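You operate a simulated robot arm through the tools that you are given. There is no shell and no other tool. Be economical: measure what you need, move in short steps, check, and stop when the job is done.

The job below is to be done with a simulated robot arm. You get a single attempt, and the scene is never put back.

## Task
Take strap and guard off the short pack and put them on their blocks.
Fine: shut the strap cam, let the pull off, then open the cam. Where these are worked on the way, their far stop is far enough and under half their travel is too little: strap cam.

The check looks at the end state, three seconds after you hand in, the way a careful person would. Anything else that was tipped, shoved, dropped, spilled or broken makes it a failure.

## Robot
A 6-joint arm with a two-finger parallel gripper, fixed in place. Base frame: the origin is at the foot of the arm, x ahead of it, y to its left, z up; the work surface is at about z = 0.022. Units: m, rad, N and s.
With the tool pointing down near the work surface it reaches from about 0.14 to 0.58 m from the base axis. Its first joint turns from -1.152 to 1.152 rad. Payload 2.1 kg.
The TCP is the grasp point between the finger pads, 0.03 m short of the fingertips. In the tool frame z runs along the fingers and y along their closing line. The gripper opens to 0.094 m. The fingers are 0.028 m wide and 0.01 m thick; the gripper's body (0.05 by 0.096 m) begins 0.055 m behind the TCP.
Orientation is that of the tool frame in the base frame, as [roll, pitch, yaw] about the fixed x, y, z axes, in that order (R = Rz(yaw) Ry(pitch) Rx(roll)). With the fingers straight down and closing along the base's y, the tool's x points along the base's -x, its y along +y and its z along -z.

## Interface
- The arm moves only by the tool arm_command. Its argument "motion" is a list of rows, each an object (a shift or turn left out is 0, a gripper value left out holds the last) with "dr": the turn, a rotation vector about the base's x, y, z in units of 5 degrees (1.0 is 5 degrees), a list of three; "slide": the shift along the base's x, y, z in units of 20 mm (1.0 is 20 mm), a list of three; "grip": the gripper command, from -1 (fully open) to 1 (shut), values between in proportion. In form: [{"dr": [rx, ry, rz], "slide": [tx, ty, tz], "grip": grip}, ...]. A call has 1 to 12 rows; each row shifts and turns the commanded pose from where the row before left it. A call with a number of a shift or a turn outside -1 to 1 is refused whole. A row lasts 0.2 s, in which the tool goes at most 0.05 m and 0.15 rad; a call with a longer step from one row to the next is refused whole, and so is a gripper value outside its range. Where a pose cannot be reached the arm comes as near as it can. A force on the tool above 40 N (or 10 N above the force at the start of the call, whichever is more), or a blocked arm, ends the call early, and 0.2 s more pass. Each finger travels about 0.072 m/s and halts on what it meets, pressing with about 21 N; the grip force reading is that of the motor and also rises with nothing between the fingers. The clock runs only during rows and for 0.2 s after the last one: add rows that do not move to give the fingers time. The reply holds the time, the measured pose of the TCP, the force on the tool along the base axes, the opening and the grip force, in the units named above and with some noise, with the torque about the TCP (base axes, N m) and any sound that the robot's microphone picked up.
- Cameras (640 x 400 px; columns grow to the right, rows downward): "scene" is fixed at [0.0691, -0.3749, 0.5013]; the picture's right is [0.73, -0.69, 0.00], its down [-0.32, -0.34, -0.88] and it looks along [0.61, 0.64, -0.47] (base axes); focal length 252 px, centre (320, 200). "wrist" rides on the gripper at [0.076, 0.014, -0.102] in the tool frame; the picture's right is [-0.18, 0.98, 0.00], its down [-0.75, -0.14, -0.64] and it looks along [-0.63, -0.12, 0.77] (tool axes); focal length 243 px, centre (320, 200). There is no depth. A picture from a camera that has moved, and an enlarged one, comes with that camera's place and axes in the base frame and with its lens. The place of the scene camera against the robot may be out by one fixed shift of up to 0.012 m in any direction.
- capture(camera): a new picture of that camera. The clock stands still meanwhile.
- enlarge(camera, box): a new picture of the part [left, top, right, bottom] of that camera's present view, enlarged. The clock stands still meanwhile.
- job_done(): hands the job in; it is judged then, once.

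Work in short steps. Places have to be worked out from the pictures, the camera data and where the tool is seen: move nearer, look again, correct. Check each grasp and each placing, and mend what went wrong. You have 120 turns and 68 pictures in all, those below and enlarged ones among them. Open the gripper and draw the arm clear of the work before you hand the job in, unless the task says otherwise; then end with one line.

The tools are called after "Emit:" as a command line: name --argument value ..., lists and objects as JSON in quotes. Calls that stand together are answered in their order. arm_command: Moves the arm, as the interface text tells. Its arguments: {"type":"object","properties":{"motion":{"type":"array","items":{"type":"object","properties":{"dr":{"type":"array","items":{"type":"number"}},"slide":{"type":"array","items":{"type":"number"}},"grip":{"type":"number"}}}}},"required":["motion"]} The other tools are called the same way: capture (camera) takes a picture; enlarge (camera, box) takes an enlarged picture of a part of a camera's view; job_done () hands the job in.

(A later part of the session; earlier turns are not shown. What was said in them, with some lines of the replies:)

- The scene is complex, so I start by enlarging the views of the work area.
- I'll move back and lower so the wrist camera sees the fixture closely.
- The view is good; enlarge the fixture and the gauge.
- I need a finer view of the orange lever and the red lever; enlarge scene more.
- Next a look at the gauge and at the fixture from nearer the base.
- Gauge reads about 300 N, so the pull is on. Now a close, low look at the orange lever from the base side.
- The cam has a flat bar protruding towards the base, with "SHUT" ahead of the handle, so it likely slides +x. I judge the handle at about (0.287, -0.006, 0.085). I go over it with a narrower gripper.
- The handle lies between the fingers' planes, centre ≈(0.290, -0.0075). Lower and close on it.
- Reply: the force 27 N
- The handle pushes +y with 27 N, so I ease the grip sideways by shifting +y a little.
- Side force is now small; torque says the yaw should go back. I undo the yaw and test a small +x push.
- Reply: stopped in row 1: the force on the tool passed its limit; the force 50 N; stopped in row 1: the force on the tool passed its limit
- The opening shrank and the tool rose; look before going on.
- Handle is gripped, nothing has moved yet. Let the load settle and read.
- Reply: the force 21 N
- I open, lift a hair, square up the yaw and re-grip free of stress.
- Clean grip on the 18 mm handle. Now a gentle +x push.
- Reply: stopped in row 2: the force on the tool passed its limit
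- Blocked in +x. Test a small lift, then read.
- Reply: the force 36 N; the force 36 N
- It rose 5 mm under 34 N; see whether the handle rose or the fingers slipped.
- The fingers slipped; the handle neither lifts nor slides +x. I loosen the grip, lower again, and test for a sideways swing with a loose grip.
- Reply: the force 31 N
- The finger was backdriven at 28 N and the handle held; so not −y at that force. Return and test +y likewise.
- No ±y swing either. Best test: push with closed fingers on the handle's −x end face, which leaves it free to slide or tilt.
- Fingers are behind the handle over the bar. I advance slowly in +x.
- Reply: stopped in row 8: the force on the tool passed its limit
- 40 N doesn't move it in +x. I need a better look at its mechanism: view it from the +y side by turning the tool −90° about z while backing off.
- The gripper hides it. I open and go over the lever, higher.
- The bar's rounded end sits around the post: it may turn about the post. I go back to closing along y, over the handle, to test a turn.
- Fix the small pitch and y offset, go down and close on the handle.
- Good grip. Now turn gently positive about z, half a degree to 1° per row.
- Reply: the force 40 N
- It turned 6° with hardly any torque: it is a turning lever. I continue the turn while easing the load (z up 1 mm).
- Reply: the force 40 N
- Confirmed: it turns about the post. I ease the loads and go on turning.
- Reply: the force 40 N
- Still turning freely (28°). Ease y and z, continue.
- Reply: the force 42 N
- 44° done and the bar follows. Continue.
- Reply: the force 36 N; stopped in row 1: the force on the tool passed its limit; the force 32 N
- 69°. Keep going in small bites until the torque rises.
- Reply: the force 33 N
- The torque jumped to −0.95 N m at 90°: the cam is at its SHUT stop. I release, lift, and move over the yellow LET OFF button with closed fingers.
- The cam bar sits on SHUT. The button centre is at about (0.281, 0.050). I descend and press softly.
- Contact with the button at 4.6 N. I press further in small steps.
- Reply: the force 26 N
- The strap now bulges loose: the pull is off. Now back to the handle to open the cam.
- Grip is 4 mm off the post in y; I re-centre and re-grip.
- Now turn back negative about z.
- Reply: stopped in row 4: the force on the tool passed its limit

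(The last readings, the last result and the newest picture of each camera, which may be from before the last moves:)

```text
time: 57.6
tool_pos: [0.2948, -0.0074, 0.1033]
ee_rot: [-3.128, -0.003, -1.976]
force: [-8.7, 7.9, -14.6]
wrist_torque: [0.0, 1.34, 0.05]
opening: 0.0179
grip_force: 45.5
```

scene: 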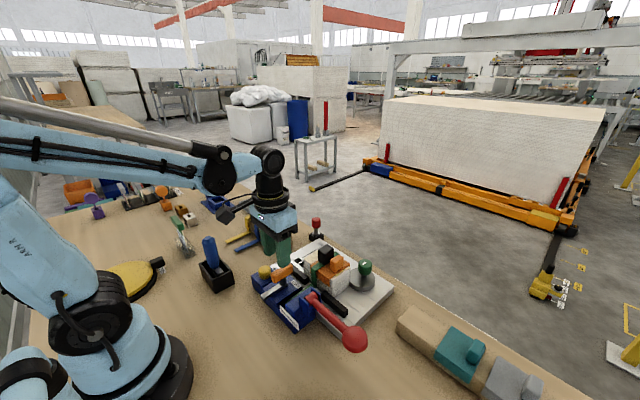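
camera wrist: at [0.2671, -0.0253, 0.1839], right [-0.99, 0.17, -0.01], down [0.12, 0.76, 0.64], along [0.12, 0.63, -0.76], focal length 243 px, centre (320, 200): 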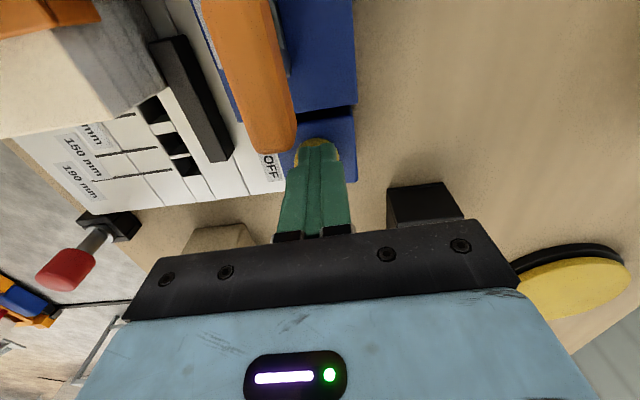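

Emit:
arm_command --motion '[{"slide": [-0.03, 0.03, 0], "dr": [0, 0, -0.7]}, {"dr": [0, 0, -0.7]}, {"dr": [0, 0, -0.7]}, {"dr": [0, 0, -0.7]}, {}]'

Emit:
arm_command --motion '[{"slide": [-0.03, 0.03, 0], "dr": [0, 0, -0.7]}, {"dr": [0, 0, -0.7]}, {"dr": [0, 0, -0.7]}, {"dr": [0, 0, -0.7]}, {}]'

Emit:
arm_command --motion '[{"slide": [-0.03, 0, 0], "dr": [0, 0, -0.7]}, {"dr": [0, 0, -0.7]}, {"dr": [0, 0, -0.7]}, {"dr": [0, 0, -0.7]}, {}]'

```text
time: 58.8
tool_pos: [0.2918, -0.007, 0.1034]
ee_rot: [-3.124, -0.004, -2.223]
force: [-7.1, 9.2, -34.6]
wrist_torque: [0.79, 0.86, 0.04]
opening: 0.0181
grip_force: 44.8
```

```text
time: 60.0
tool_pos: [0.2931, -0.0051, 0.1036]
ee_rot: [-3.125, -0.004, -2.465]
force: [-4.3, -0.1, -12.7]
wrist_torque: [0.69, 0.81, -0.01]
opening: 0.0181
grip_force: 44.4
```

```text
time: 61.2
tool_pos: [0.2931, -0.006, 0.1038]
ee_rot: [-3.128, -0.003, -2.708]
force: [-9.4, 10.1, 35.2]
wrist_torque: [1.02, 0.92, 0.03]
opening: 0.0182
grip_force: 44.6
```

Another 25° or so to the open stop.

Emit:
arm_command --motion '[{"slide": [-0.03, 0.02, 0.02], "dr": [0, 0, -0.7]}, {"dr": [0, 0, -0.7]}, {"dr": [0, 0, -0.7]}, {"dr": [0, 0, -0.7]}, {}]'

Emit:
arm_command --motion '[{"dr": [0, 0, -0.5]}, {"dr": [0, 0, -0.5]}, {"dr": [0, 0, -0.5]}, {"dr": [0, 0, -0.5]}, {"dr": [0, 0, -0.5]}, {}]'

```text
time: 62.4
tool_pos: [0.2924, -0.0044, 0.104]
ee_rot: [-3.127, 0.0, -2.955]
force: [6.4, 10.6, 20.3]
wrist_torque: [1.4, -1.13, 0.0]
opening: 0.018
grip_force: 44.9
```

```text
time: 63.8
tool_pos: [0.2918, -0.0048, 0.103]
ee_rot: [-3.127, -0.004, 3.113]
force: [10.6, 12.0, 27.4]
wrist_torque: [1.15, -0.47, 1.29]
opening: 0.0178
grip_force: 45.1
```

Torque 1.3 N m: the cam is at its open stop. Release, rise, and look at the strap and pack.

Emit:
arm_command --motion '[{"grip": 0.0}, {}, {"slide": [0, 0, 1]}, {"slide": [0, -0.3, 1], "dr": [0, 0, 0.35]}, {"slide": [0, -0.6, 1]}, {"slide": [0, -0.8, 1], "grip": -1}, {"slide": [0, -0.4, 1]}, {"slide": [0, 0, 1]}, {}]'

Emit:
capture --camera "wrist"

Emit:
enlarge --camera "scene" --box '[250, 230, 370, 320]'

```text
time: 65.8
tool_pos: [0.2933, -0.0481, 0.2215]
ee_rot: [-3.124, -0.004, 3.141]
force: [1.0, 1.1, -1.2]
wrist_torque: [-0.01, 0.02, -0.01]
opening: 0.094
grip_force: 0.0
```

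```text
33 pictures are left
camera wrist: at [0.2167, -0.0326, 0.3252], right [0.18, 0.98, -0.02], down [0.76, -0.13, 0.64], along [0.63, -0.13, -0.77], focal length 243 px, centre (320, 200)
```

wrist: 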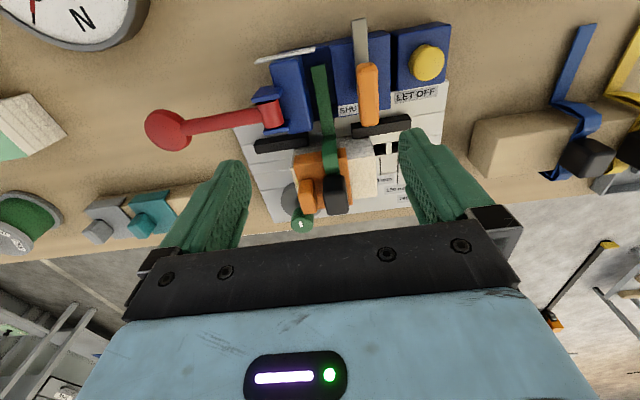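

```text
4.44 times, centred on (310, 275) of scene
camera zoom: at [0.0691, -0.3749, 0.5013], right [0.73, -0.69, 0.0], down [-0.32, -0.34, -0.88], along [0.61, 0.64, -0.47], focal length 1119 px, centre (364, -133)
```

zoom: 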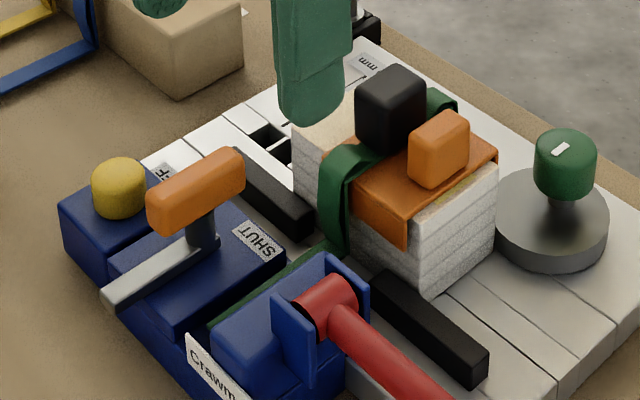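

Cam is open. Now a closer look at the buckle and guard tab.

Emit:
arm_command --motion '[{"slide": [0.8, -0.1, 0]}, {"slide": [0.8, 0, 0]}, {"slide": [0.5, 0, -0.5]}, {}]'

Emit:
enlarge --camera "wrist" --box '[220, 60, 420, 220]'

```text
time: 66.8
tool_pos: [0.3337, -0.0475, 0.2131]
ee_rot: [-3.126, -0.004, 3.142]
force: [-0.9, 0.1, -0.3]
wrist_torque: [-0.01, -0.03, -0.02]
opening: 0.0937
grip_force: 0.0
```

```text
2.50 times, centred on (320, 140) of wrist
camera zoom: at [0.2582, -0.033, 0.3155], right [0.18, 0.98, -0.02], down [0.76, -0.13, 0.64], along [0.63, -0.13, -0.77], focal length 606 px, centre (320, 350)
```

zoom: 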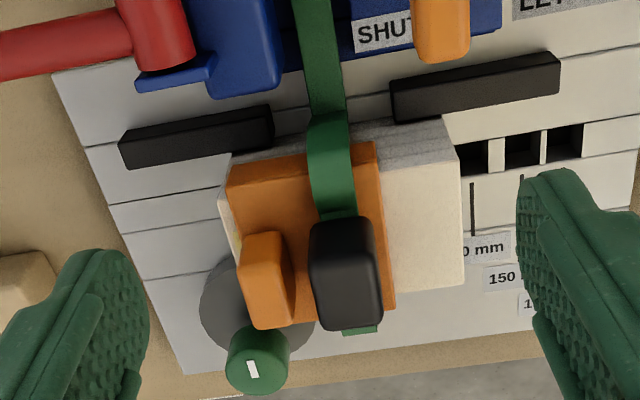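

The guard tab is beside the buckle in y, so I'll grip along x. Buckle centre ≈ (0.389, −0.052), top z ≈ 0.122. Rotate +90° while moving above it.

Emit:
arm_command --motion '[{"slide": [0.4, -0.02, 0], "dr": [0, 0, 1]}, {"slide": [0.4, -0.02, 0], "dr": [0, 0, 1]}, {"slide": [0.4, -0.02, 0], "dr": [0, 0, 1]}, {"slide": [0.4, -0.02, 0], "dr": [0, 0, 1]}, {"slide": [0.4, -0.02, 0], "dr": [0, 0, 1]}, {"slide": [0.4, -0.02, 0], "dr": [0, 0, 1]}, {"slide": [0.36, 0, 0], "dr": [0, 0, 1]}, {"dr": [0, 0, 1]}, {"dr": [0, 0, 1]}, {"dr": [0, 0, 1]}, {"dr": [0, 0, 1]}, {"dr": [0, 0, 1]}]'

Emit:
arm_command --motion '[{"dr": [0, 0, 1], "grip": -0.4}, {"dr": [0, 0, 1]}, {"dr": [0, 0, 1]}, {"dr": [0, 0, 1]}, {"dr": [0, 0, 1], "slide": [0, 0, -0.5]}, {"dr": [0, 0, 1], "slide": [0, 0, -0.5]}, {"slide": [0, 0, -0.5]}, {}]'

Emit:
capture --camera "wrist"

Emit:
enlarge --camera "scene" --box '[290, 210, 390, 285]'

```text
time: 69.4
tool_pos: [0.3895, -0.054, 0.2145]
ee_rot: [-3.127, -0.004, -2.092]
force: [0.4, 0.6, -0.1]
wrist_torque: [0.01, 0.0, 0.0]
opening: 0.0939
grip_force: 0.1
```

```text
time: 71.2
tool_pos: [0.3898, -0.0528, 0.1849]
ee_rot: [-3.125, -0.004, -1.568]
force: [0.0, 0.1, 0.3]
wrist_torque: [-0.05, -0.01, 0.0]
opening: 0.0659
grip_force: 0.1
```

```text
30 pictures are left
camera wrist: at [0.3742, -0.1282, 0.2876], right [-0.98, 0.18, -0.02], down [0.13, 0.76, 0.64], along [0.13, 0.63, -0.77], focal length 243 px, centre (320, 200)
```

wrist: 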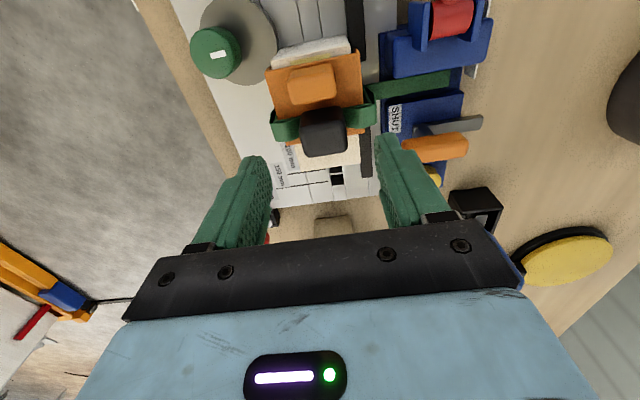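

```text
5.33 times, centred on (340, 248) of scene
camera zoom: at [0.0691, -0.3749, 0.5013], right [0.73, -0.69, 0.0], down [-0.32, -0.34, -0.88], along [0.61, 0.64, -0.47], focal length 1343 px, centre (213, -53)
```

zoom: 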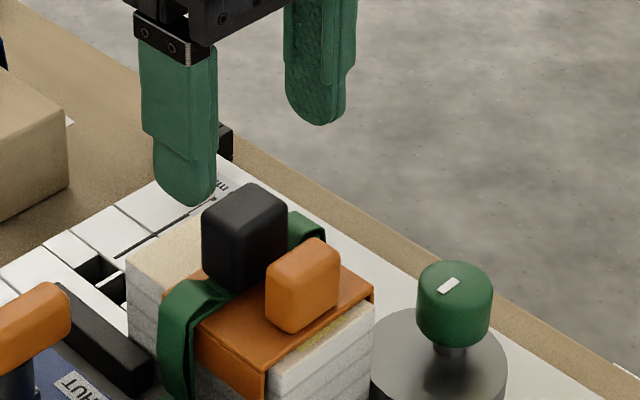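

Buckle is centred between the fingers (x≈0.389, y≈−0.049). Descend to z≈0.128 and close.

Emit:
arm_command --motion '[{"slide": [0, 0.15, -0.7]}, {"slide": [0, 0, -0.7]}, {"slide": [0, 0, -0.7]}, {"slide": [0, 0, -0.5]}, {"slide": [0, 0, -0.2]}, {}]'

Emit:
arm_command --motion '[{"grip": 0.2}, {}, {}]'

Emit:
enlarge --camera "scene" --box '[290, 210, 390, 285]'

```text
time: 72.6
tool_pos: [0.3905, -0.0473, 0.1294]
ee_rot: [-3.126, -0.004, -1.572]
force: [0.0, -0.4, 0.0]
wrist_torque: [-0.01, -0.03, 0.0]
opening: 0.0657
grip_force: 0.0
```

```text
time: 73.4
tool_pos: [0.3886, -0.0478, 0.129]
ee_rot: [-3.126, -0.004, -1.572]
force: [0.0, -0.6, -0.4]
wrist_torque: [-0.03, 0.02, -0.01]
opening: 0.0385
grip_force: 0.8
```

```text
5.33 times, centred on (340, 248) of scene
camera zoom: at [0.0691, -0.3749, 0.5013], right [0.73, -0.69, 0.0], down [-0.32, -0.34, -0.88], along [0.61, 0.64, -0.47], focal length 1343 px, centre (213, -53)
```

zoom: 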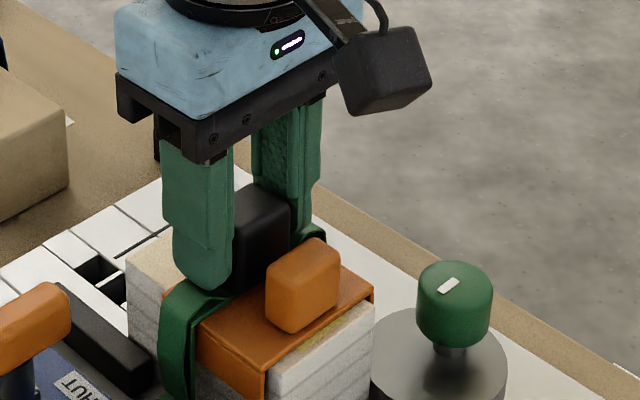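

Well placed around the buckle. Close fully on it.

Emit:
arm_command --motion '[{"grip": 0.6}, {}, {}]'

```text
time: 74.2
tool_pos: [0.39, -0.0473, 0.1295]
ee_rot: [-3.126, -0.004, -1.572]
force: [1.3, 0.0, -0.3]
wrist_torque: [-0.01, -0.05, 0.01]
opening: 0.0375
grip_force: 20.6
```

Gripped at 37.5 mm. Lift slowly and check.

Emit:
arm_command --motion '[{"slide": [0, 0, 0.3]}, {"slide": [0, 0, 0.5]}, {"slide": [0, 0, 0.6]}, {"slide": [0, 0, 0.6]}, {}]'

Emit:
enlarge --camera "scene" --box '[250, 190, 390, 295]'

```text
time: 75.4
tool_pos: [0.3883, -0.0491, 0.1679]
ee_rot: [-3.125, -0.004, -1.572]
force: [0.4, -1.0, -0.4]
wrist_torque: [0.01, -0.01, 0.03]
opening: 0.0372
grip_force: 20.7
```

```text
3.81 times, centred on (320, 242) of scene
camera zoom: at [0.0691, -0.3749, 0.5013], right [0.73, -0.69, 0.0], down [-0.32, -0.34, -0.88], along [0.61, 0.64, -0.47], focal length 959 px, centre (320, 38)
```

zoom: 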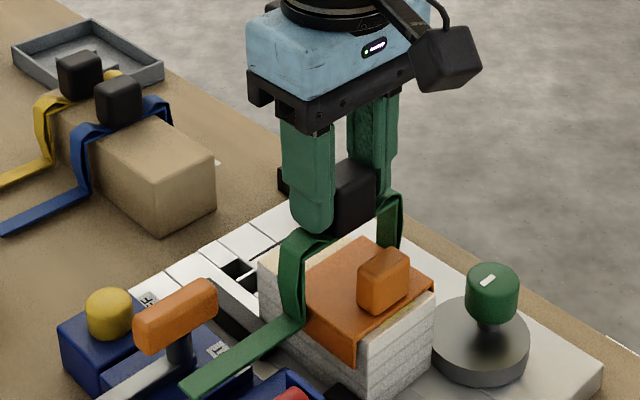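

The strap comes off cleanly. Raise it clear and carry it over the free end of the STRAPS block (≈ x 0.398, y 0.168).

Emit:
arm_command --motion '[{"slide": [0, 0, 0.8]}, {"slide": [0, 0, 1]}, {"slide": [0, 0, 1]}, {"slide": [0, 0, 1]}, {"slide": [0, 0, 1]}, {"slide": [0, 0, 0.3]}, {}]'

Emit:
arm_command --motion '[{"slide": [0, 0.8, 0]}, {"slide": [0, 1, 0]}, {"slide": [0, 1, 0]}, {"slide": [0, 1, 0]}, {"slide": [0, 1, 0]}, {"slide": [0, 1, 0]}, {"slide": [0, 1, 0]}, {"slide": [0, 1, 0]}, {"slide": [0.2, 1, 0]}, {"slide": [0.2, 1, 0]}, {"slide": [0, 1, 0]}, {}]'

Emit:
capture --camera "scene"

Emit:
capture --camera "wrist"

```text
time: 77.0
tool_pos: [0.3889, -0.049, 0.2681]
ee_rot: [-3.125, -0.003, -1.571]
force: [0.2, 0.1, -0.4]
wrist_torque: [0.02, -0.01, 0.01]
opening: 0.0332
grip_force: 20.7
```

```text
time: 79.6
tool_pos: [0.3958, 0.1655, 0.2684]
ee_rot: [-3.127, -0.003, -1.571]
force: [0.2, -1.2, -1.2]
wrist_torque: [0.02, -0.01, -0.06]
opening: 0.0333
grip_force: 20.5
```

```text
26 pictures are left
```

scene: 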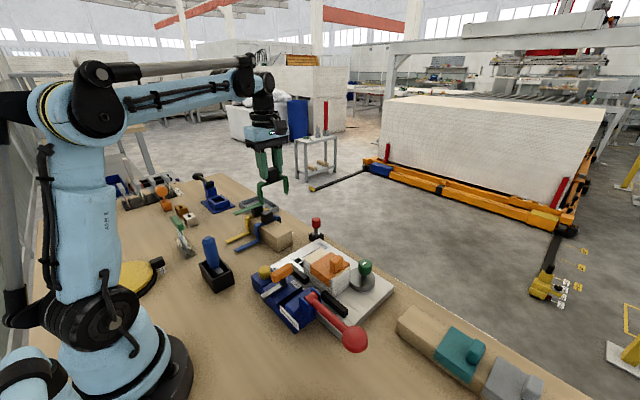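

```text
25 pictures are left
camera wrist: at [0.3804, 0.0892, 0.3717], right [-0.98, 0.18, -0.02], down [0.13, 0.76, 0.64], along [0.13, 0.63, -0.77], focal length 243 px, centre (320, 200)
```

wrist: 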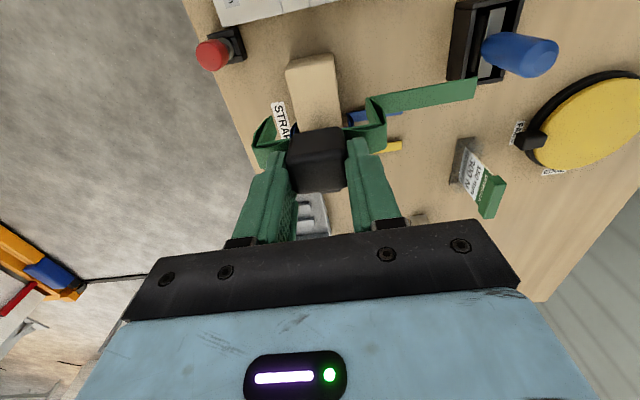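

Strap hangs level. A closer look at it in the scene view to align legs with the block.

Emit:
enlarge --camera "scene" --box '[220, 130, 310, 255]'

Emit:
enlarge --camera "wrist" --box '[220, 40, 420, 200]'

```text
3.20 times, centred on (265, 192) of scene
camera zoom: at [0.0691, -0.3749, 0.5013], right [0.73, -0.69, 0.0], down [-0.32, -0.34, -0.88], along [0.61, 0.64, -0.47], focal length 806 px, centre (496, 224)
```

zoom: 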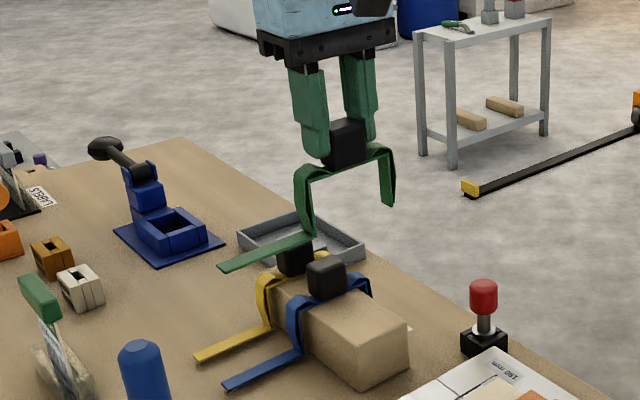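

```text
2.50 times, centred on (320, 120) of wrist
camera zoom: at [0.3804, 0.0892, 0.3717], right [-0.98, 0.18, -0.02], down [0.13, 0.76, 0.64], along [0.13, 0.63, -0.77], focal length 606 px, centre (320, 400)
```

zoom: 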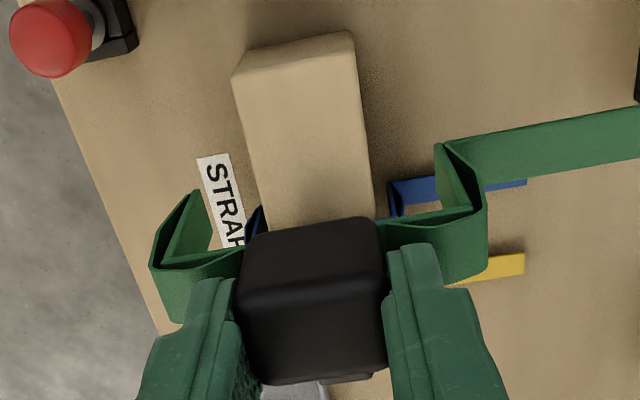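

Legs span x≈0.358–0.438; block top spans ≈0.378–0.431 centred 0.405. Shift +7 mm in x, +6 mm in y, then lower part way and check.

Emit:
arm_command --motion '[{"slide": [0.35, 0.3, -0.5]}, {"slide": [0, 0, -1]}, {"slide": [0, 0, -1]}, {"slide": [0, 0, -1]}, {"slide": [0, 0, -1]}, {"slide": [0, 0, -0.5]}, {}]'

Emit:
enlarge --camera "scene" --box '[220, 160, 320, 260]'

Emit:
enlarge --camera "wrist" --box '[220, 40, 420, 200]'

```text
time: 81.2
tool_pos: [0.4054, 0.173, 0.168]
ee_rot: [-3.127, -0.004, -1.57]
force: [0.0, -0.3, -0.1]
wrist_torque: [-0.02, -0.01, 0.0]
opening: 0.0333
grip_force: 21.1
```

```text
4.00 times, centred on (270, 210) of scene
camera zoom: at [0.0691, -0.3749, 0.5013], right [0.73, -0.69, 0.0], down [-0.32, -0.34, -0.88], along [0.61, 0.64, -0.47], focal length 1007 px, centre (520, 160)
```

zoom: 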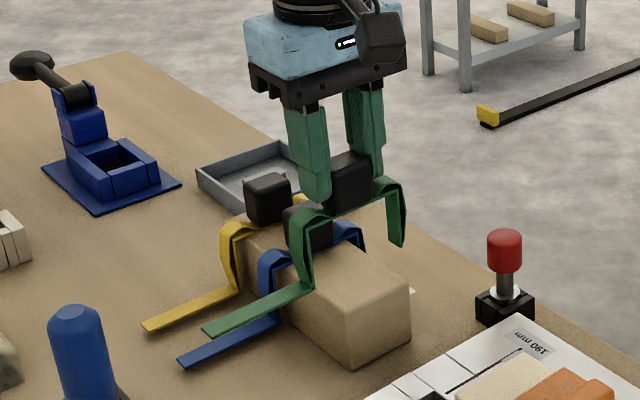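

```text
2.50 times, centred on (320, 120) of wrist
camera zoom: at [0.3896, 0.0969, 0.2725], right [-0.98, 0.18, -0.02], down [0.13, 0.76, 0.64], along [0.13, 0.63, -0.77], focal length 606 px, centre (320, 400)
```

zoom: 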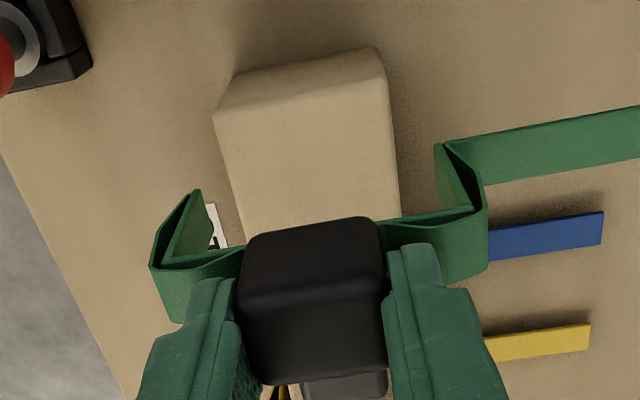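

Centred over the block. Lower gently to touch.

Emit:
arm_command --motion '[{"slide": [0, 0, -0.7]}, {"slide": [0, 0, -0.6]}, {"slide": [0, 0, -0.3]}, {"slide": [0, 0, -0.2]}, {"slide": [0, 0, -0.15]}, {"slide": [0, 0, -0.15]}, {"slide": [0, 0, -0.15]}, {}]'

Emit:
enlarge --camera "scene" --box '[220, 160, 320, 260]'

```text
time: 83.0
tool_pos: [0.4037, 0.1739, 0.1252]
ee_rot: [-3.125, -0.003, -1.569]
force: [0.7, 0.1, 0.0]
wrist_torque: [0.02, -0.03, 0.01]
opening: 0.0332
grip_force: 21.1
```

```text
4.00 times, centred on (270, 210) of scene
camera zoom: at [0.0691, -0.3749, 0.5013], right [0.73, -0.69, 0.0], down [-0.32, -0.34, -0.88], along [0.61, 0.64, -0.47], focal length 1007 px, centre (520, 160)
```

zoom: 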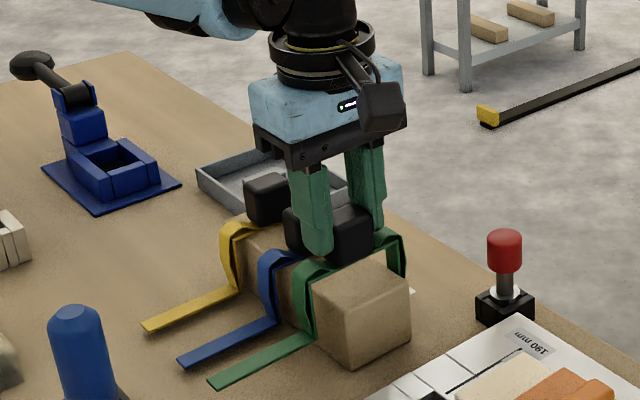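

Straddling the block; continue down until contact.

Emit:
arm_command --motion '[{"slide": [0, 0, -0.1]}, {"slide": [0, 0, -0.1]}, {"slide": [0, 0, -0.1]}, {}]'

Emit:
arm_command --motion '[{"slide": [0, 0, -0.1]}, {"slide": [0, 0, -0.1]}, {}]'

```text
time: 84.0
tool_pos: [0.4044, 0.1726, 0.1176]
ee_rot: [-3.127, -0.004, -1.571]
force: [0.4, -0.6, -1.4]
wrist_torque: [0.03, 0.0, 0.01]
opening: 0.0332
grip_force: 20.9
```

```text
time: 84.8
tool_pos: [0.4043, 0.173, 0.1148]
ee_rot: [-3.126, -0.002, -1.57]
force: [0.2, -1.2, -0.8]
wrist_torque: [0.01, 0.01, 0.01]
opening: 0.033
grip_force: 20.9
```

Emit:
arm_command --motion '[{"slide": [0, 0, -0.1]}, {"slide": [0, 0, -0.1]}, {}]'

Emit:
enlarge --camera "scene" --box '[240, 190, 300, 250]'

```text
time: 85.6
tool_pos: [0.4035, 0.1724, 0.1108]
ee_rot: [-3.126, -0.004, -1.571]
force: [-0.3, 1.0, -0.9]
wrist_torque: [0.0, 0.0, 0.01]
opening: 0.0331
grip_force: 20.7
```

```text
6.67 times, centred on (270, 220) of scene
camera zoom: at [0.0691, -0.3749, 0.5013], right [0.73, -0.69, 0.0], down [-0.32, -0.34, -0.88], along [0.61, 0.64, -0.47], focal length 1679 px, centre (653, 67)
```

zoom: 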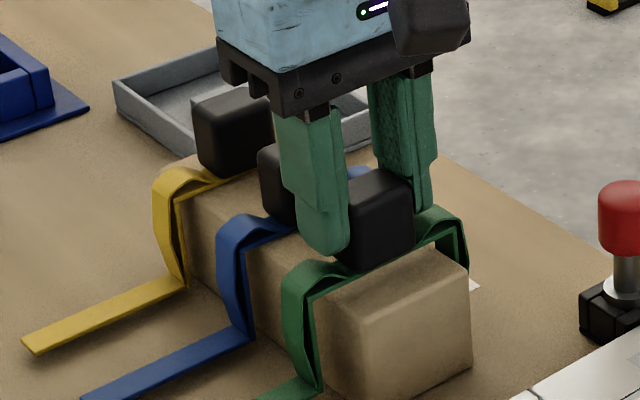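

Emit:
arm_command --motion '[{"slide": [0, 0, -0.08]}, {"slide": [0, 0, -0.08]}, {}]'

Emit:
arm_command --motion '[{"slide": [0, 0, -0.08]}, {"slide": [0, 0, -0.08]}, {}]'

```text
time: 86.4
tool_pos: [0.4039, 0.1732, 0.1078]
ee_rot: [-3.125, -0.004, -1.571]
force: [-0.1, 0.1, -1.1]
wrist_torque: [0.01, 0.0, 0.0]
opening: 0.0331
grip_force: 20.8
```

```text
time: 87.2
tool_pos: [0.4031, 0.1735, 0.1032]
ee_rot: [-3.125, -0.004, -1.571]
force: [-0.2, -0.3, -1.4]
wrist_torque: [-0.01, 0.02, -0.06]
opening: 0.0333
grip_force: 20.8
```

Emit:
enlarge --camera "scene" --box '[240, 190, 300, 250]'

```text
6.67 times, centred on (270, 220) of scene
camera zoom: at [0.0691, -0.3749, 0.5013], right [0.73, -0.69, 0.0], down [-0.32, -0.34, -0.88], along [0.61, 0.64, -0.47], focal length 1679 px, centre (653, 67)
```

zoom: 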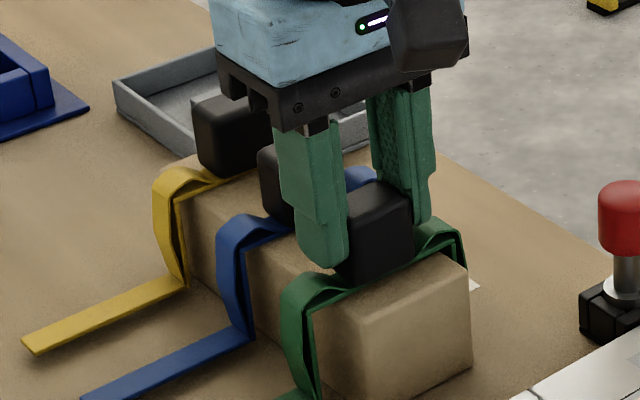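

Emit:
arm_command --motion '[{"slide": [0, 0, -0.07]}, {"slide": [0, 0, -0.07]}, {}]'

```text
time: 88.0
tool_pos: [0.4042, 0.1734, 0.1]
ee_rot: [-3.126, -0.004, -1.57]
force: [-1.3, 0.0, 2.7]
wrist_torque: [-0.06, 0.1, 0.01]
opening: 0.0333
grip_force: 21.4
```

Contact felt. Open gently and rise.

Emit:
arm_command --motion '[{"slide": [0, 0, -0.03]}, {"grip": 0.1}, {"grip": -0.2}, {}, {"slide": [0, 0, 0.5]}, {"slide": [0, 0, 1]}, {"slide": [0, 0, 1]}, {"slide": [0, 0, 1]}, {"slide": [0, 0, 1]}]'

Emit:
enlarge --camera "scene" --box '[230, 180, 310, 260]'

```text
time: 90.0
tool_pos: [0.4043, 0.1741, 0.1915]
ee_rot: [-3.125, -0.004, -1.57]
force: [-1.0, -0.2, 0.3]
wrist_torque: [-0.01, -0.01, 0.04]
opening: 0.0563
grip_force: 0.1
```

```text
5.00 times, centred on (270, 220) of scene
camera zoom: at [0.0691, -0.3749, 0.5013], right [0.73, -0.69, 0.0], down [-0.32, -0.34, -0.88], along [0.61, 0.64, -0.47], focal length 1259 px, centre (570, 100)
```

zoom: 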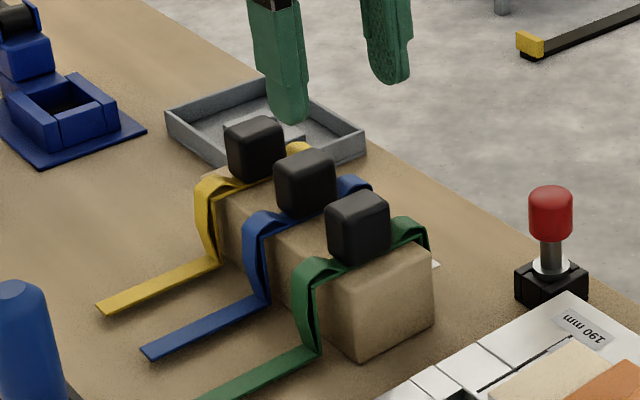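

The strap sits like its neighbours. Now over to the guard's tab at about (0.392, −0.083).

Emit:
arm_command --motion '[{"slide": [-0.1, -1, 0.2]}, {"slide": [-0.1, -1, 0]}, {"slide": [-0.1, -1, 0]}, {"slide": [-0.1, -1, 0]}, {"slide": [-0.1, -1, 0]}, {"slide": [-0.1, -1, 0]}, {"slide": [0, -1, 0]}, {"slide": [0, -1, 0]}, {"slide": [0, -1, 0]}, {"slide": [0, -1, 0]}, {"slide": [0, -1, 0]}, {"slide": [0, -1, 0]}]'

Emit:
arm_command --motion '[{"slide": [0, -0.8, -0.5]}, {"slide": [0, 0, -0.5]}, {}]'

Emit:
enlarge --camera "wrist" --box '[200, 30, 440, 220]'

Emit:
enlarge --camera "scene" --box '[290, 190, 410, 310]'

```text
time: 92.6
tool_pos: [0.3921, -0.0671, 0.1928]
ee_rot: [-3.126, -0.003, -1.569]
force: [0.5, 0.1, 0.1]
wrist_torque: [-0.01, 0.02, 0.0]
opening: 0.0564
grip_force: 0.0
```

```text
time: 93.4
tool_pos: [0.3929, -0.0833, 0.173]
ee_rot: [-3.127, -0.002, -1.571]
force: [0.0, 0.7, -0.3]
wrist_torque: [0.03, 0.0, 0.0]
opening: 0.0561
grip_force: 0.0
```

```text
2.11 times, centred on (320, 125) of wrist
camera zoom: at [0.3764, -0.1587, 0.2769], right [-0.98, 0.18, -0.02], down [0.13, 0.76, 0.64], along [0.13, 0.63, -0.77], focal length 511 px, centre (320, 358)
```

zoom: 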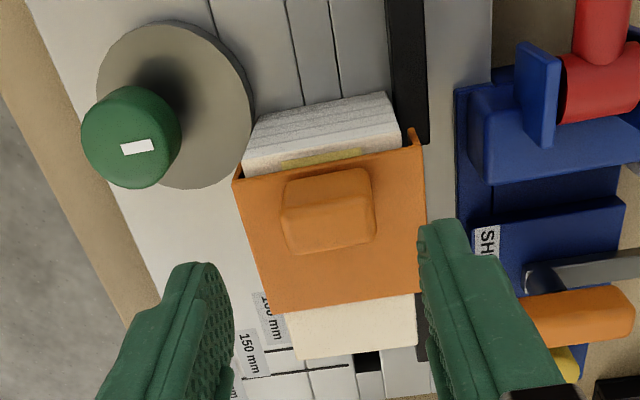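

```text
3.33 times, centred on (350, 250) of scene
camera zoom: at [0.0691, -0.3749, 0.5013], right [0.73, -0.69, 0.0], down [-0.32, -0.34, -0.88], along [0.61, 0.64, -0.47], focal length 839 px, centre (220, 33)
```

zoom: 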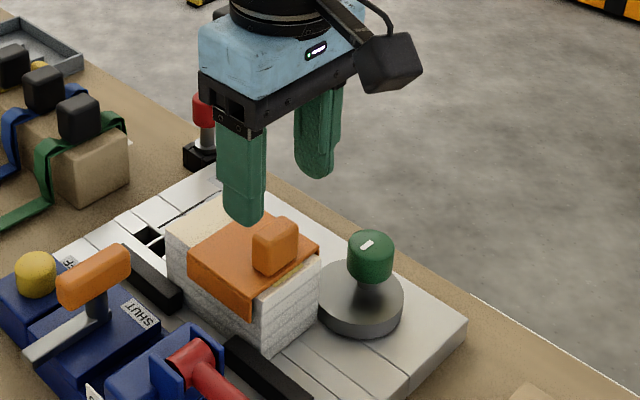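

Tab centre ≈ (0.391, −0.078). Descend to z≈0.122 and close along x.

Emit:
arm_command --motion '[{"slide": [-0.05, 0.2, -0.7]}, {"slide": [0, 0, -0.7]}, {"slide": [0, 0, -0.6]}, {"slide": [0, 0, -0.5]}, {}]'

Emit:
enlarge --camera "scene" --box '[310, 220, 390, 300]'

```text
time: 94.6
tool_pos: [0.3922, -0.0798, 0.125]
ee_rot: [-3.125, -0.003, -1.572]
force: [0.0, 0.2, -0.1]
wrist_torque: [0.02, -0.01, -0.01]
opening: 0.0565
grip_force: 0.0
```

```text
5.00 times, centred on (350, 260) of scene
camera zoom: at [0.0691, -0.3749, 0.5013], right [0.73, -0.69, 0.0], down [-0.32, -0.34, -0.88], along [0.61, 0.64, -0.47], focal length 1259 px, centre (170, -100)
```

zoom: 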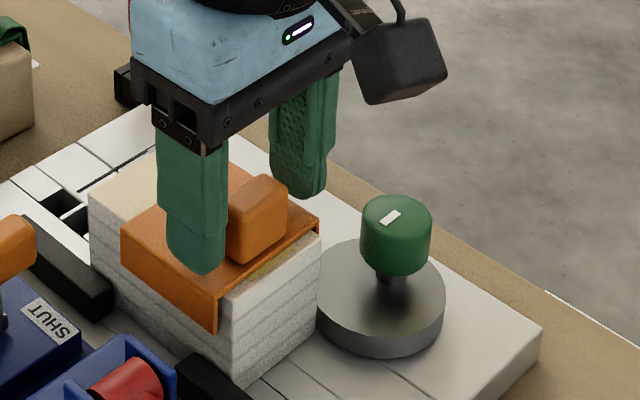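

Placed around the tab. Close.

Emit:
arm_command --motion '[{"slide": [0, 0, -0.1], "grip": 0.3}, {"grip": 0.6}, {}, {}]'

Emit:
arm_command --motion '[{"slide": [0, 0, 0.3]}, {"slide": [0, 0, 0.6]}, {"slide": [0, 0, 0.8]}, {"slide": [0, 0, 0.8]}, {}]'

Emit:
enlarge --camera "scene" --box '[290, 190, 410, 310]'

```text
time: 95.6
tool_pos: [0.3908, -0.0791, 0.1248]
ee_rot: [-3.127, -0.003, -1.57]
force: [0.2, -0.4, 7.3]
wrist_torque: [0.08, 0.28, 0.01]
opening: 0.0309
grip_force: 20.9
```

```text
time: 96.8
tool_pos: [0.3916, -0.0795, 0.1741]
ee_rot: [-3.126, -0.004, -1.57]
force: [-0.1, 0.5, 0.3]
wrist_torque: [-0.01, 0.01, 0.01]
opening: 0.0309
grip_force: 21.0
```

```text
3.33 times, centred on (350, 250) of scene
camera zoom: at [0.0691, -0.3749, 0.5013], right [0.73, -0.69, 0.0], down [-0.32, -0.34, -0.88], along [0.61, 0.64, -0.47], focal length 839 px, centre (220, 33)
```

zoom: 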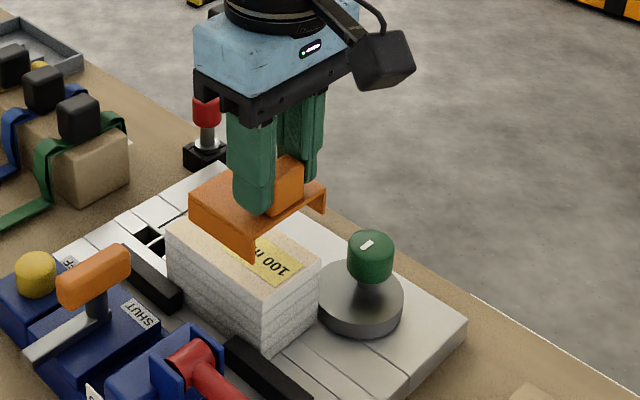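

The guard is off; the 100 mm pack stays put. Raise and carry it toward the guard block's free end, then look.

Emit:
arm_command --motion '[{"slide": [0, 0, 1]}, {"slide": [0, 0, 1]}, {"slide": [0.1, -0.8, 1]}, {"slide": [0.2, -1, 0]}, {"slide": [0.2, -1, 0]}, {"slide": [0.2, -1, 0]}, {"slide": [0.2, -1, 0]}, {"slide": [0.2, -1, 0]}, {"slide": [0.2, -1, 0]}, {"slide": [0.2, -1, 0]}, {"slide": [0, -0.8, 0]}, {}]'

Emit:
capture --camera "wrist"

Emit:
capture --camera "scene"

```text
time: 99.4
tool_pos: [0.4216, -0.2519, 0.2338]
ee_rot: [-3.126, -0.003, -1.572]
force: [0.0, 0.2, -0.7]
wrist_torque: [-0.01, 0.02, -0.04]
opening: 0.0307
grip_force: 21.0
```

```text
12 pictures are left
camera wrist: at [0.4058, -0.3277, 0.3369], right [-0.98, 0.18, -0.02], down [0.13, 0.76, 0.64], along [0.13, 0.63, -0.77], focal length 243 px, centre (320, 200)
```

wrist: 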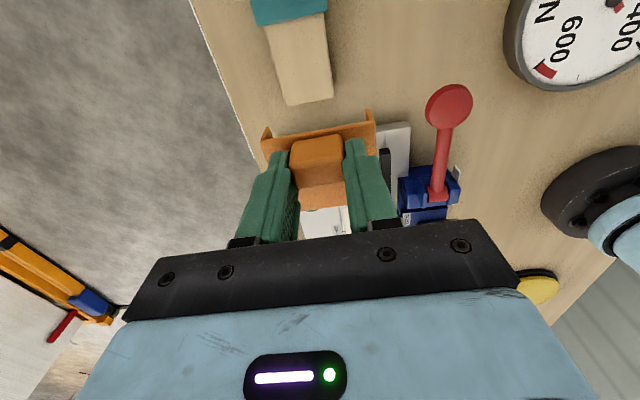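

```text
11 pictures are left
```

scene: 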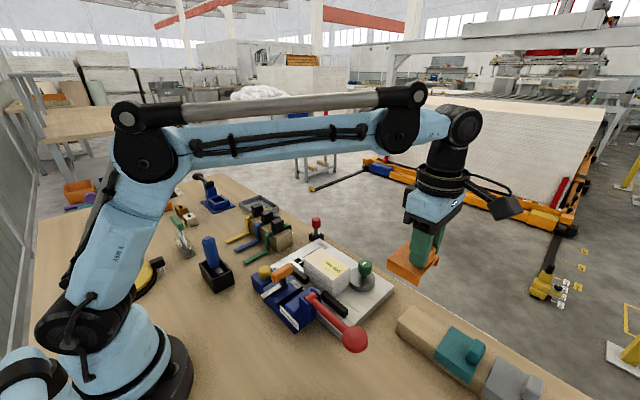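

Near view and scene agree: block free part spans y −0.318…−0.243, x 0.411–0.462. With the guard centre 13 mm +y of the TCP, target TCP ≈ (0.437, −0.293). Move and lower part way.

Emit:
arm_command --motion '[{"slide": [0.4, -0.7, 0]}, {"slide": [0.38, -0.7, 0]}, {"slide": [0, -0.67, 0]}, {"slide": [0, 0, -1]}, {"slide": [0, 0, -1]}, {"slide": [0, 0, -1]}, {"slide": [0, 0, -0.8]}, {}]'

Emit:
enlarge --camera "wrist" --box '[200, 20, 440, 220]'

Emit:
enlarge --camera "scene" --box '[390, 220, 550, 400]'

```text
time: 101.2
tool_pos: [0.4368, -0.2935, 0.1577]
ee_rot: [-3.126, -0.004, -1.571]
force: [-0.7, -0.5, 0.3]
wrist_torque: [-0.02, -0.07, 0.0]
opening: 0.0308
grip_force: 20.9
```

```text
2.00 times, centred on (320, 120) of wrist
camera zoom: at [0.4208, -0.3695, 0.2606], right [-0.98, 0.18, -0.02], down [0.13, 0.76, 0.64], along [0.13, 0.63, -0.77], focal length 485 px, centre (320, 360)
```

zoom: 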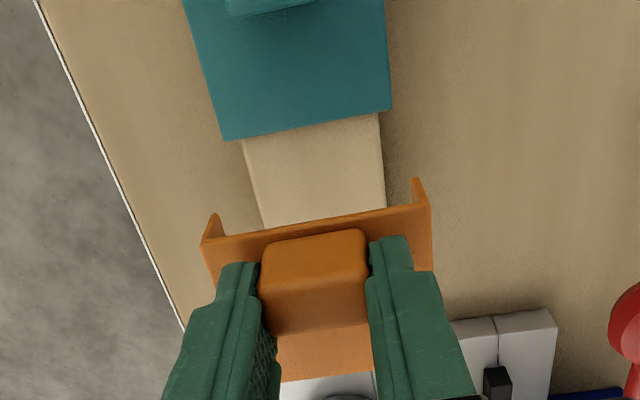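

```text
2.22 times, centred on (470, 310) of scene
camera zoom: at [0.0691, -0.3749, 0.5013], right [0.73, -0.69, 0.0], down [-0.32, -0.34, -0.88], along [0.61, 0.64, -0.47], focal length 560 px, centre (-13, -44)
```

zoom: 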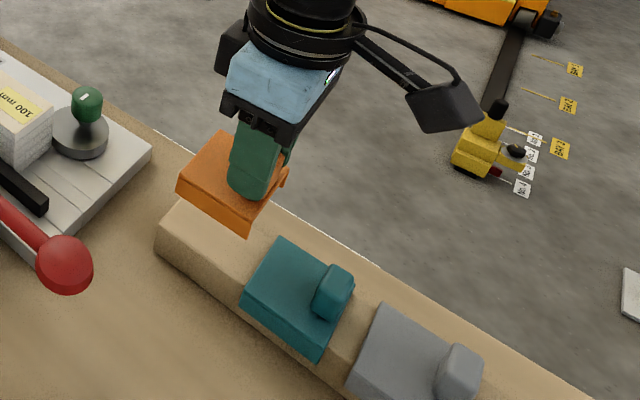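

Aligned with the teal guard in x (0.437 vs 0.4386), about 12 mm gap. Lower until contact.

Emit:
arm_command --motion '[{"slide": [0.05, 0, -0.9]}, {"slide": [0, 0, -0.9]}, {"slide": [0, 0, -0.4]}, {"slide": [0, 0, -0.1]}, {"slide": [0, 0, -0.1]}, {}]'

Emit:
arm_command --motion '[{"slide": [0, 0, -0.1]}, {"slide": [0, 0, -0.1]}, {}]'

```text
time: 102.6
tool_pos: [0.4381, -0.2933, 0.1098]
ee_rot: [-3.126, -0.003, -1.57]
force: [-0.2, 0.4, -0.8]
wrist_torque: [0.01, -0.01, -0.05]
opening: 0.0308
grip_force: 21.2
```

```text
time: 103.4
tool_pos: [0.4382, -0.2928, 0.106]
ee_rot: [-3.124, -0.005, -1.571]
force: [-0.3, -0.4, 0.3]
wrist_torque: [0.05, -0.03, 0.01]
opening: 0.0308
grip_force: 20.9
```

Emit:
arm_command --motion '[{"slide": [0, 0, -0.1]}, {"slide": [0, 0, -0.1]}, {}]'

Emit:
enlarge --camera "scene" --box '[390, 250, 530, 390]'

```text
time: 104.2
tool_pos: [0.4393, -0.293, 0.1015]
ee_rot: [-3.125, -0.005, -1.571]
force: [0.3, 0.1, 0.5]
wrist_torque: [0.01, -0.02, -0.02]
opening: 0.0312
grip_force: 20.5
```

```text
2.86 times, centred on (460, 320) of scene
camera zoom: at [0.0691, -0.3749, 0.5013], right [0.73, -0.69, 0.0], down [-0.32, -0.34, -0.88], along [0.61, 0.64, -0.47], focal length 719 px, centre (-80, -143)
```

zoom: 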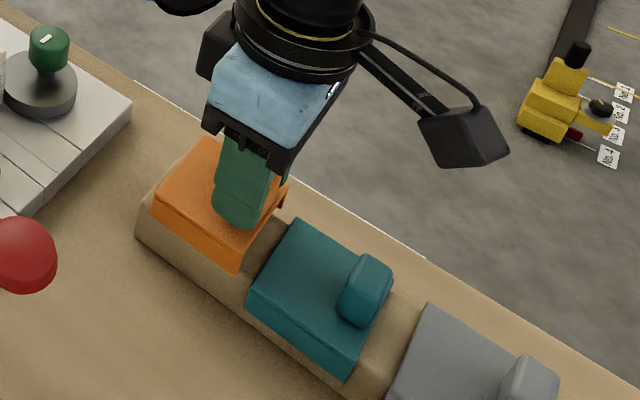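

Emit:
arm_command --motion '[{"slide": [0, 0, -0.08]}, {"slide": [0, 0, -0.08]}, {}]'

Emit:
arm_command --motion '[{"slide": [0, 0, -0.08]}, {"slide": [0, 0, -0.08]}, {}]'

```text
time: 105.0
tool_pos: [0.4389, -0.2921, 0.0985]
ee_rot: [-3.124, -0.003, -1.57]
force: [0.6, 0.9, -0.1]
wrist_torque: [-0.01, 0.02, -0.01]
opening: 0.0307
grip_force: 21.0
```

```text
time: 105.8
tool_pos: [0.4377, -0.2926, 0.0949]
ee_rot: [-3.125, -0.005, -1.57]
force: [0.8, -1.4, -0.4]
wrist_torque: [0.02, -0.04, -0.02]
opening: 0.031
grip_force: 20.9
```

Emit:
arm_command --motion '[{"slide": [0, 0, -0.07]}, {"slide": [0, 0, -0.07]}, {}]'

Emit:
arm_command --motion '[{"slide": [0, 0, -0.07]}, {}]'

```text
time: 106.6
tool_pos: [0.4388, -0.2931, 0.0915]
ee_rot: [-3.124, -0.002, -1.57]
force: [-0.1, -0.3, 0.1]
wrist_torque: [-0.02, 0.0, -0.02]
opening: 0.031
grip_force: 20.5
```

```text
time: 107.2
tool_pos: [0.4399, -0.2926, 0.0906]
ee_rot: [-3.127, -0.004, -1.57]
force: [-0.1, -1.2, -0.8]
wrist_torque: [0.0, -0.01, 0.03]
opening: 0.0307
grip_force: 20.8
```

Emit:
enlarge --camera "scene" --box '[400, 270, 500, 360]'

Emit:
arm_command --motion '[{"slide": [0, 0, -0.07]}, {"slide": [0, 0, -0.07]}, {}]'

```text
4.44 times, centred on (450, 315) of scene
camera zoom: at [0.0691, -0.3749, 0.5013], right [0.73, -0.69, 0.0], down [-0.32, -0.34, -0.88], along [0.61, 0.64, -0.47], focal length 1119 px, centre (-258, -311)
```

zoom: 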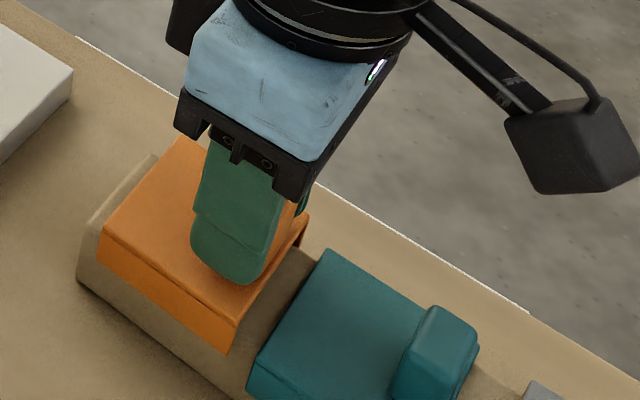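

```text
time: 108.0
tool_pos: [0.4381, -0.2916, 0.0879]
ee_rot: [-3.127, -0.003, -1.572]
force: [0.6, -0.7, -0.2]
wrist_torque: [0.01, 0.02, -0.02]
opening: 0.0313
grip_force: 21.5
```

Still free; the block is lower than judged. Continue down in small steps.

Emit:
arm_command --motion '[{"slide": [0, 0, -0.07]}, {"slide": [0, 0, -0.07]}, {}]'

Emit:
arm_command --motion '[{"slide": [0, 0, -0.07]}, {"slide": [0, 0, -0.07]}, {}]'

```text
time: 108.8
tool_pos: [0.4379, -0.2924, 0.0831]
ee_rot: [-3.126, -0.002, -1.572]
force: [1.3, -0.7, -0.4]
wrist_torque: [0.03, -0.05, -0.01]
opening: 0.0308
grip_force: 20.6
```

```text
time: 109.6
tool_pos: [0.4374, -0.2928, 0.0817]
ee_rot: [-3.127, -0.004, -1.57]
force: [0.2, -0.8, 0.5]
wrist_torque: [0.01, 0.04, 0.03]
opening: 0.0311
grip_force: 21.2
```

Emit:
arm_command --motion '[{"slide": [0, 0, -0.06]}, {"slide": [0, 0, -0.06]}, {}]'

Emit:
enlarge --camera "scene" --box '[400, 270, 500, 360]'

```text
time: 110.4
tool_pos: [0.4384, -0.2925, 0.0798]
ee_rot: [-3.127, -0.003, -1.571]
force: [0.2, -0.3, 4.8]
wrist_torque: [0.04, 0.11, 0.04]
opening: 0.0309
grip_force: 21.3
```

```text
4.44 times, centred on (450, 315) of scene
camera zoom: at [0.0691, -0.3749, 0.5013], right [0.73, -0.69, 0.0], down [-0.32, -0.34, -0.88], along [0.61, 0.64, -0.47], focal length 1119 px, centre (-258, -311)
```

zoom: 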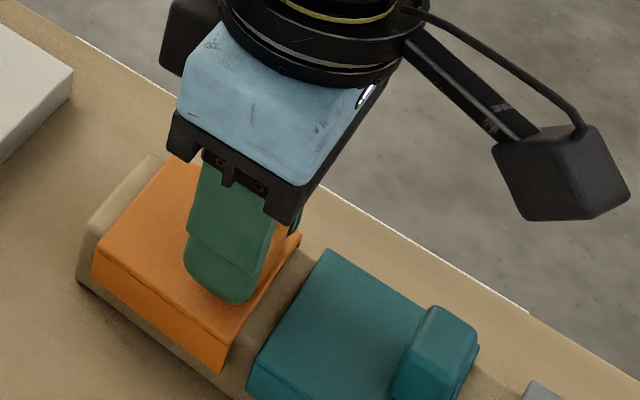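

Contact (4.8 N) and the guard sits at the teal guard's height. Open, rise and check.

Emit:
arm_command --motion '[{"grip": 0.2}, {"grip": -0.1}, {}, {"slide": [0, 0, 0.4]}, {"slide": [0, 0, 1]}, {"slide": [0, 0, 1]}, {"slide": [0, 0, 1]}, {"slide": [-0.3, 0.5, 1]}, {"slide": [-1, 1, 1]}, {"slide": [-1, 1, 1]}, {"slide": [-1, 1, 0.5]}, {"slide": [-1, 1, 0]}]'

Emit:
capture --camera "scene"

Emit:
enlarge --camera "scene" --box '[390, 280, 550, 400]'

```text
time: 113.0
tool_pos: [0.352, -0.2036, 0.2195]
ee_rot: [-3.126, -0.005, -1.57]
force: [0.8, -0.3, 0.8]
wrist_torque: [0.0, -0.03, -0.01]
opening: 0.0519
grip_force: 0.0
```

```text
5 pictures are left
```

scene: 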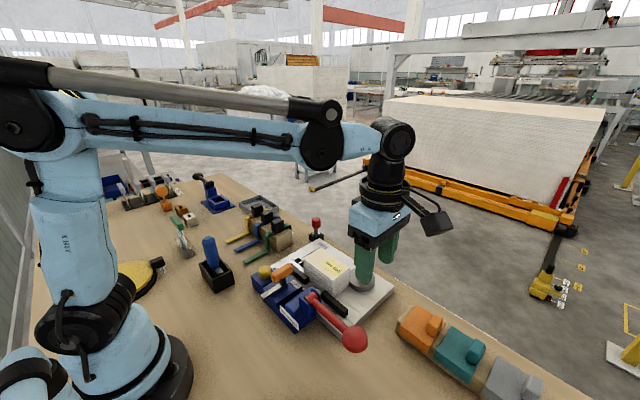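

```text
3.33 times, centred on (470, 340) of scene
camera zoom: at [0.0691, -0.3749, 0.5013], right [0.73, -0.69, 0.0], down [-0.32, -0.34, -0.88], along [0.61, 0.64, -0.47], focal length 839 px, centre (-180, -267)
```

zoom: 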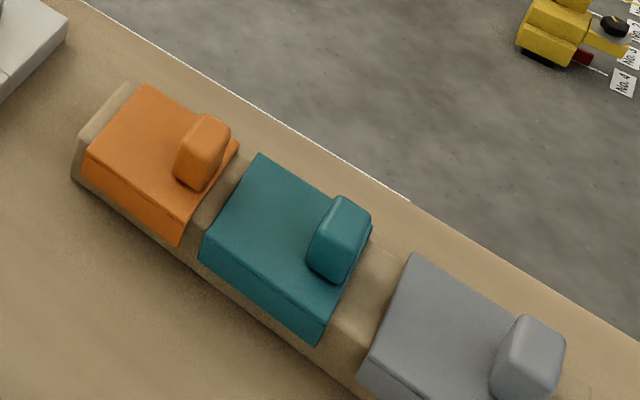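

Guard is seated on its block, strap on its, cam open, pack undisturbed. Open fully and draw the arm up clear.

Emit:
arm_command --motion '[{"slide": [0, 0, 1], "grip": -1}, {"slide": [0, 0, 1]}, {"slide": [0, 0, 1]}, {"slide": [0, 0.5, 1]}, {"slide": [0, 0.5, 1]}, {"slide": [0, 0, 1]}, {}]'

Emit:
enlarge --camera "scene" --box '[200, 180, 420, 350]'

```text
time: 114.6
tool_pos: [0.3514, -0.1825, 0.3392]
ee_rot: [-3.125, -0.003, -1.57]
force: [0.1, 0.5, -0.5]
wrist_torque: [0.0, 0.03, 0.03]
opening: 0.0942
grip_force: 0.0
```

```text
2.35 times, centred on (310, 265) of scene
camera zoom: at [0.0691, -0.3749, 0.5013], right [0.73, -0.69, 0.0], down [-0.32, -0.34, -0.88], along [0.61, 0.64, -0.47], focal length 592 px, centre (344, 47)
```

zoom: 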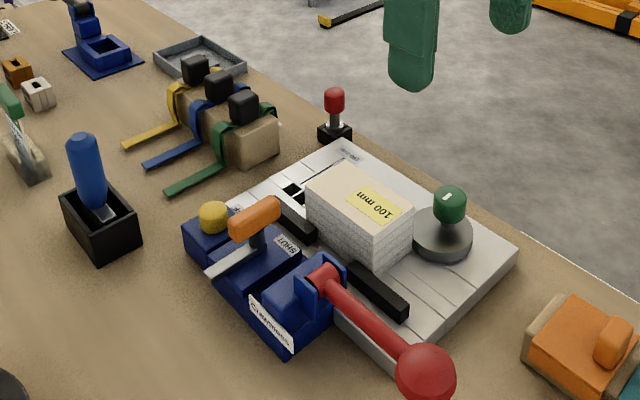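

The final view shows everything in order, so I hand in.

Emit:
job_done

```text
The job is handed in.
```

The strap and guard are off the 100 mm pack and resting on their blocks. I turned the cam to its shut stop, let the pull off (the strap went slack; I did not re-read the gauge), and then turned the cam back to its open stop. The last picture shows nothing else disturbed, and the arm is clear with the gripper open.
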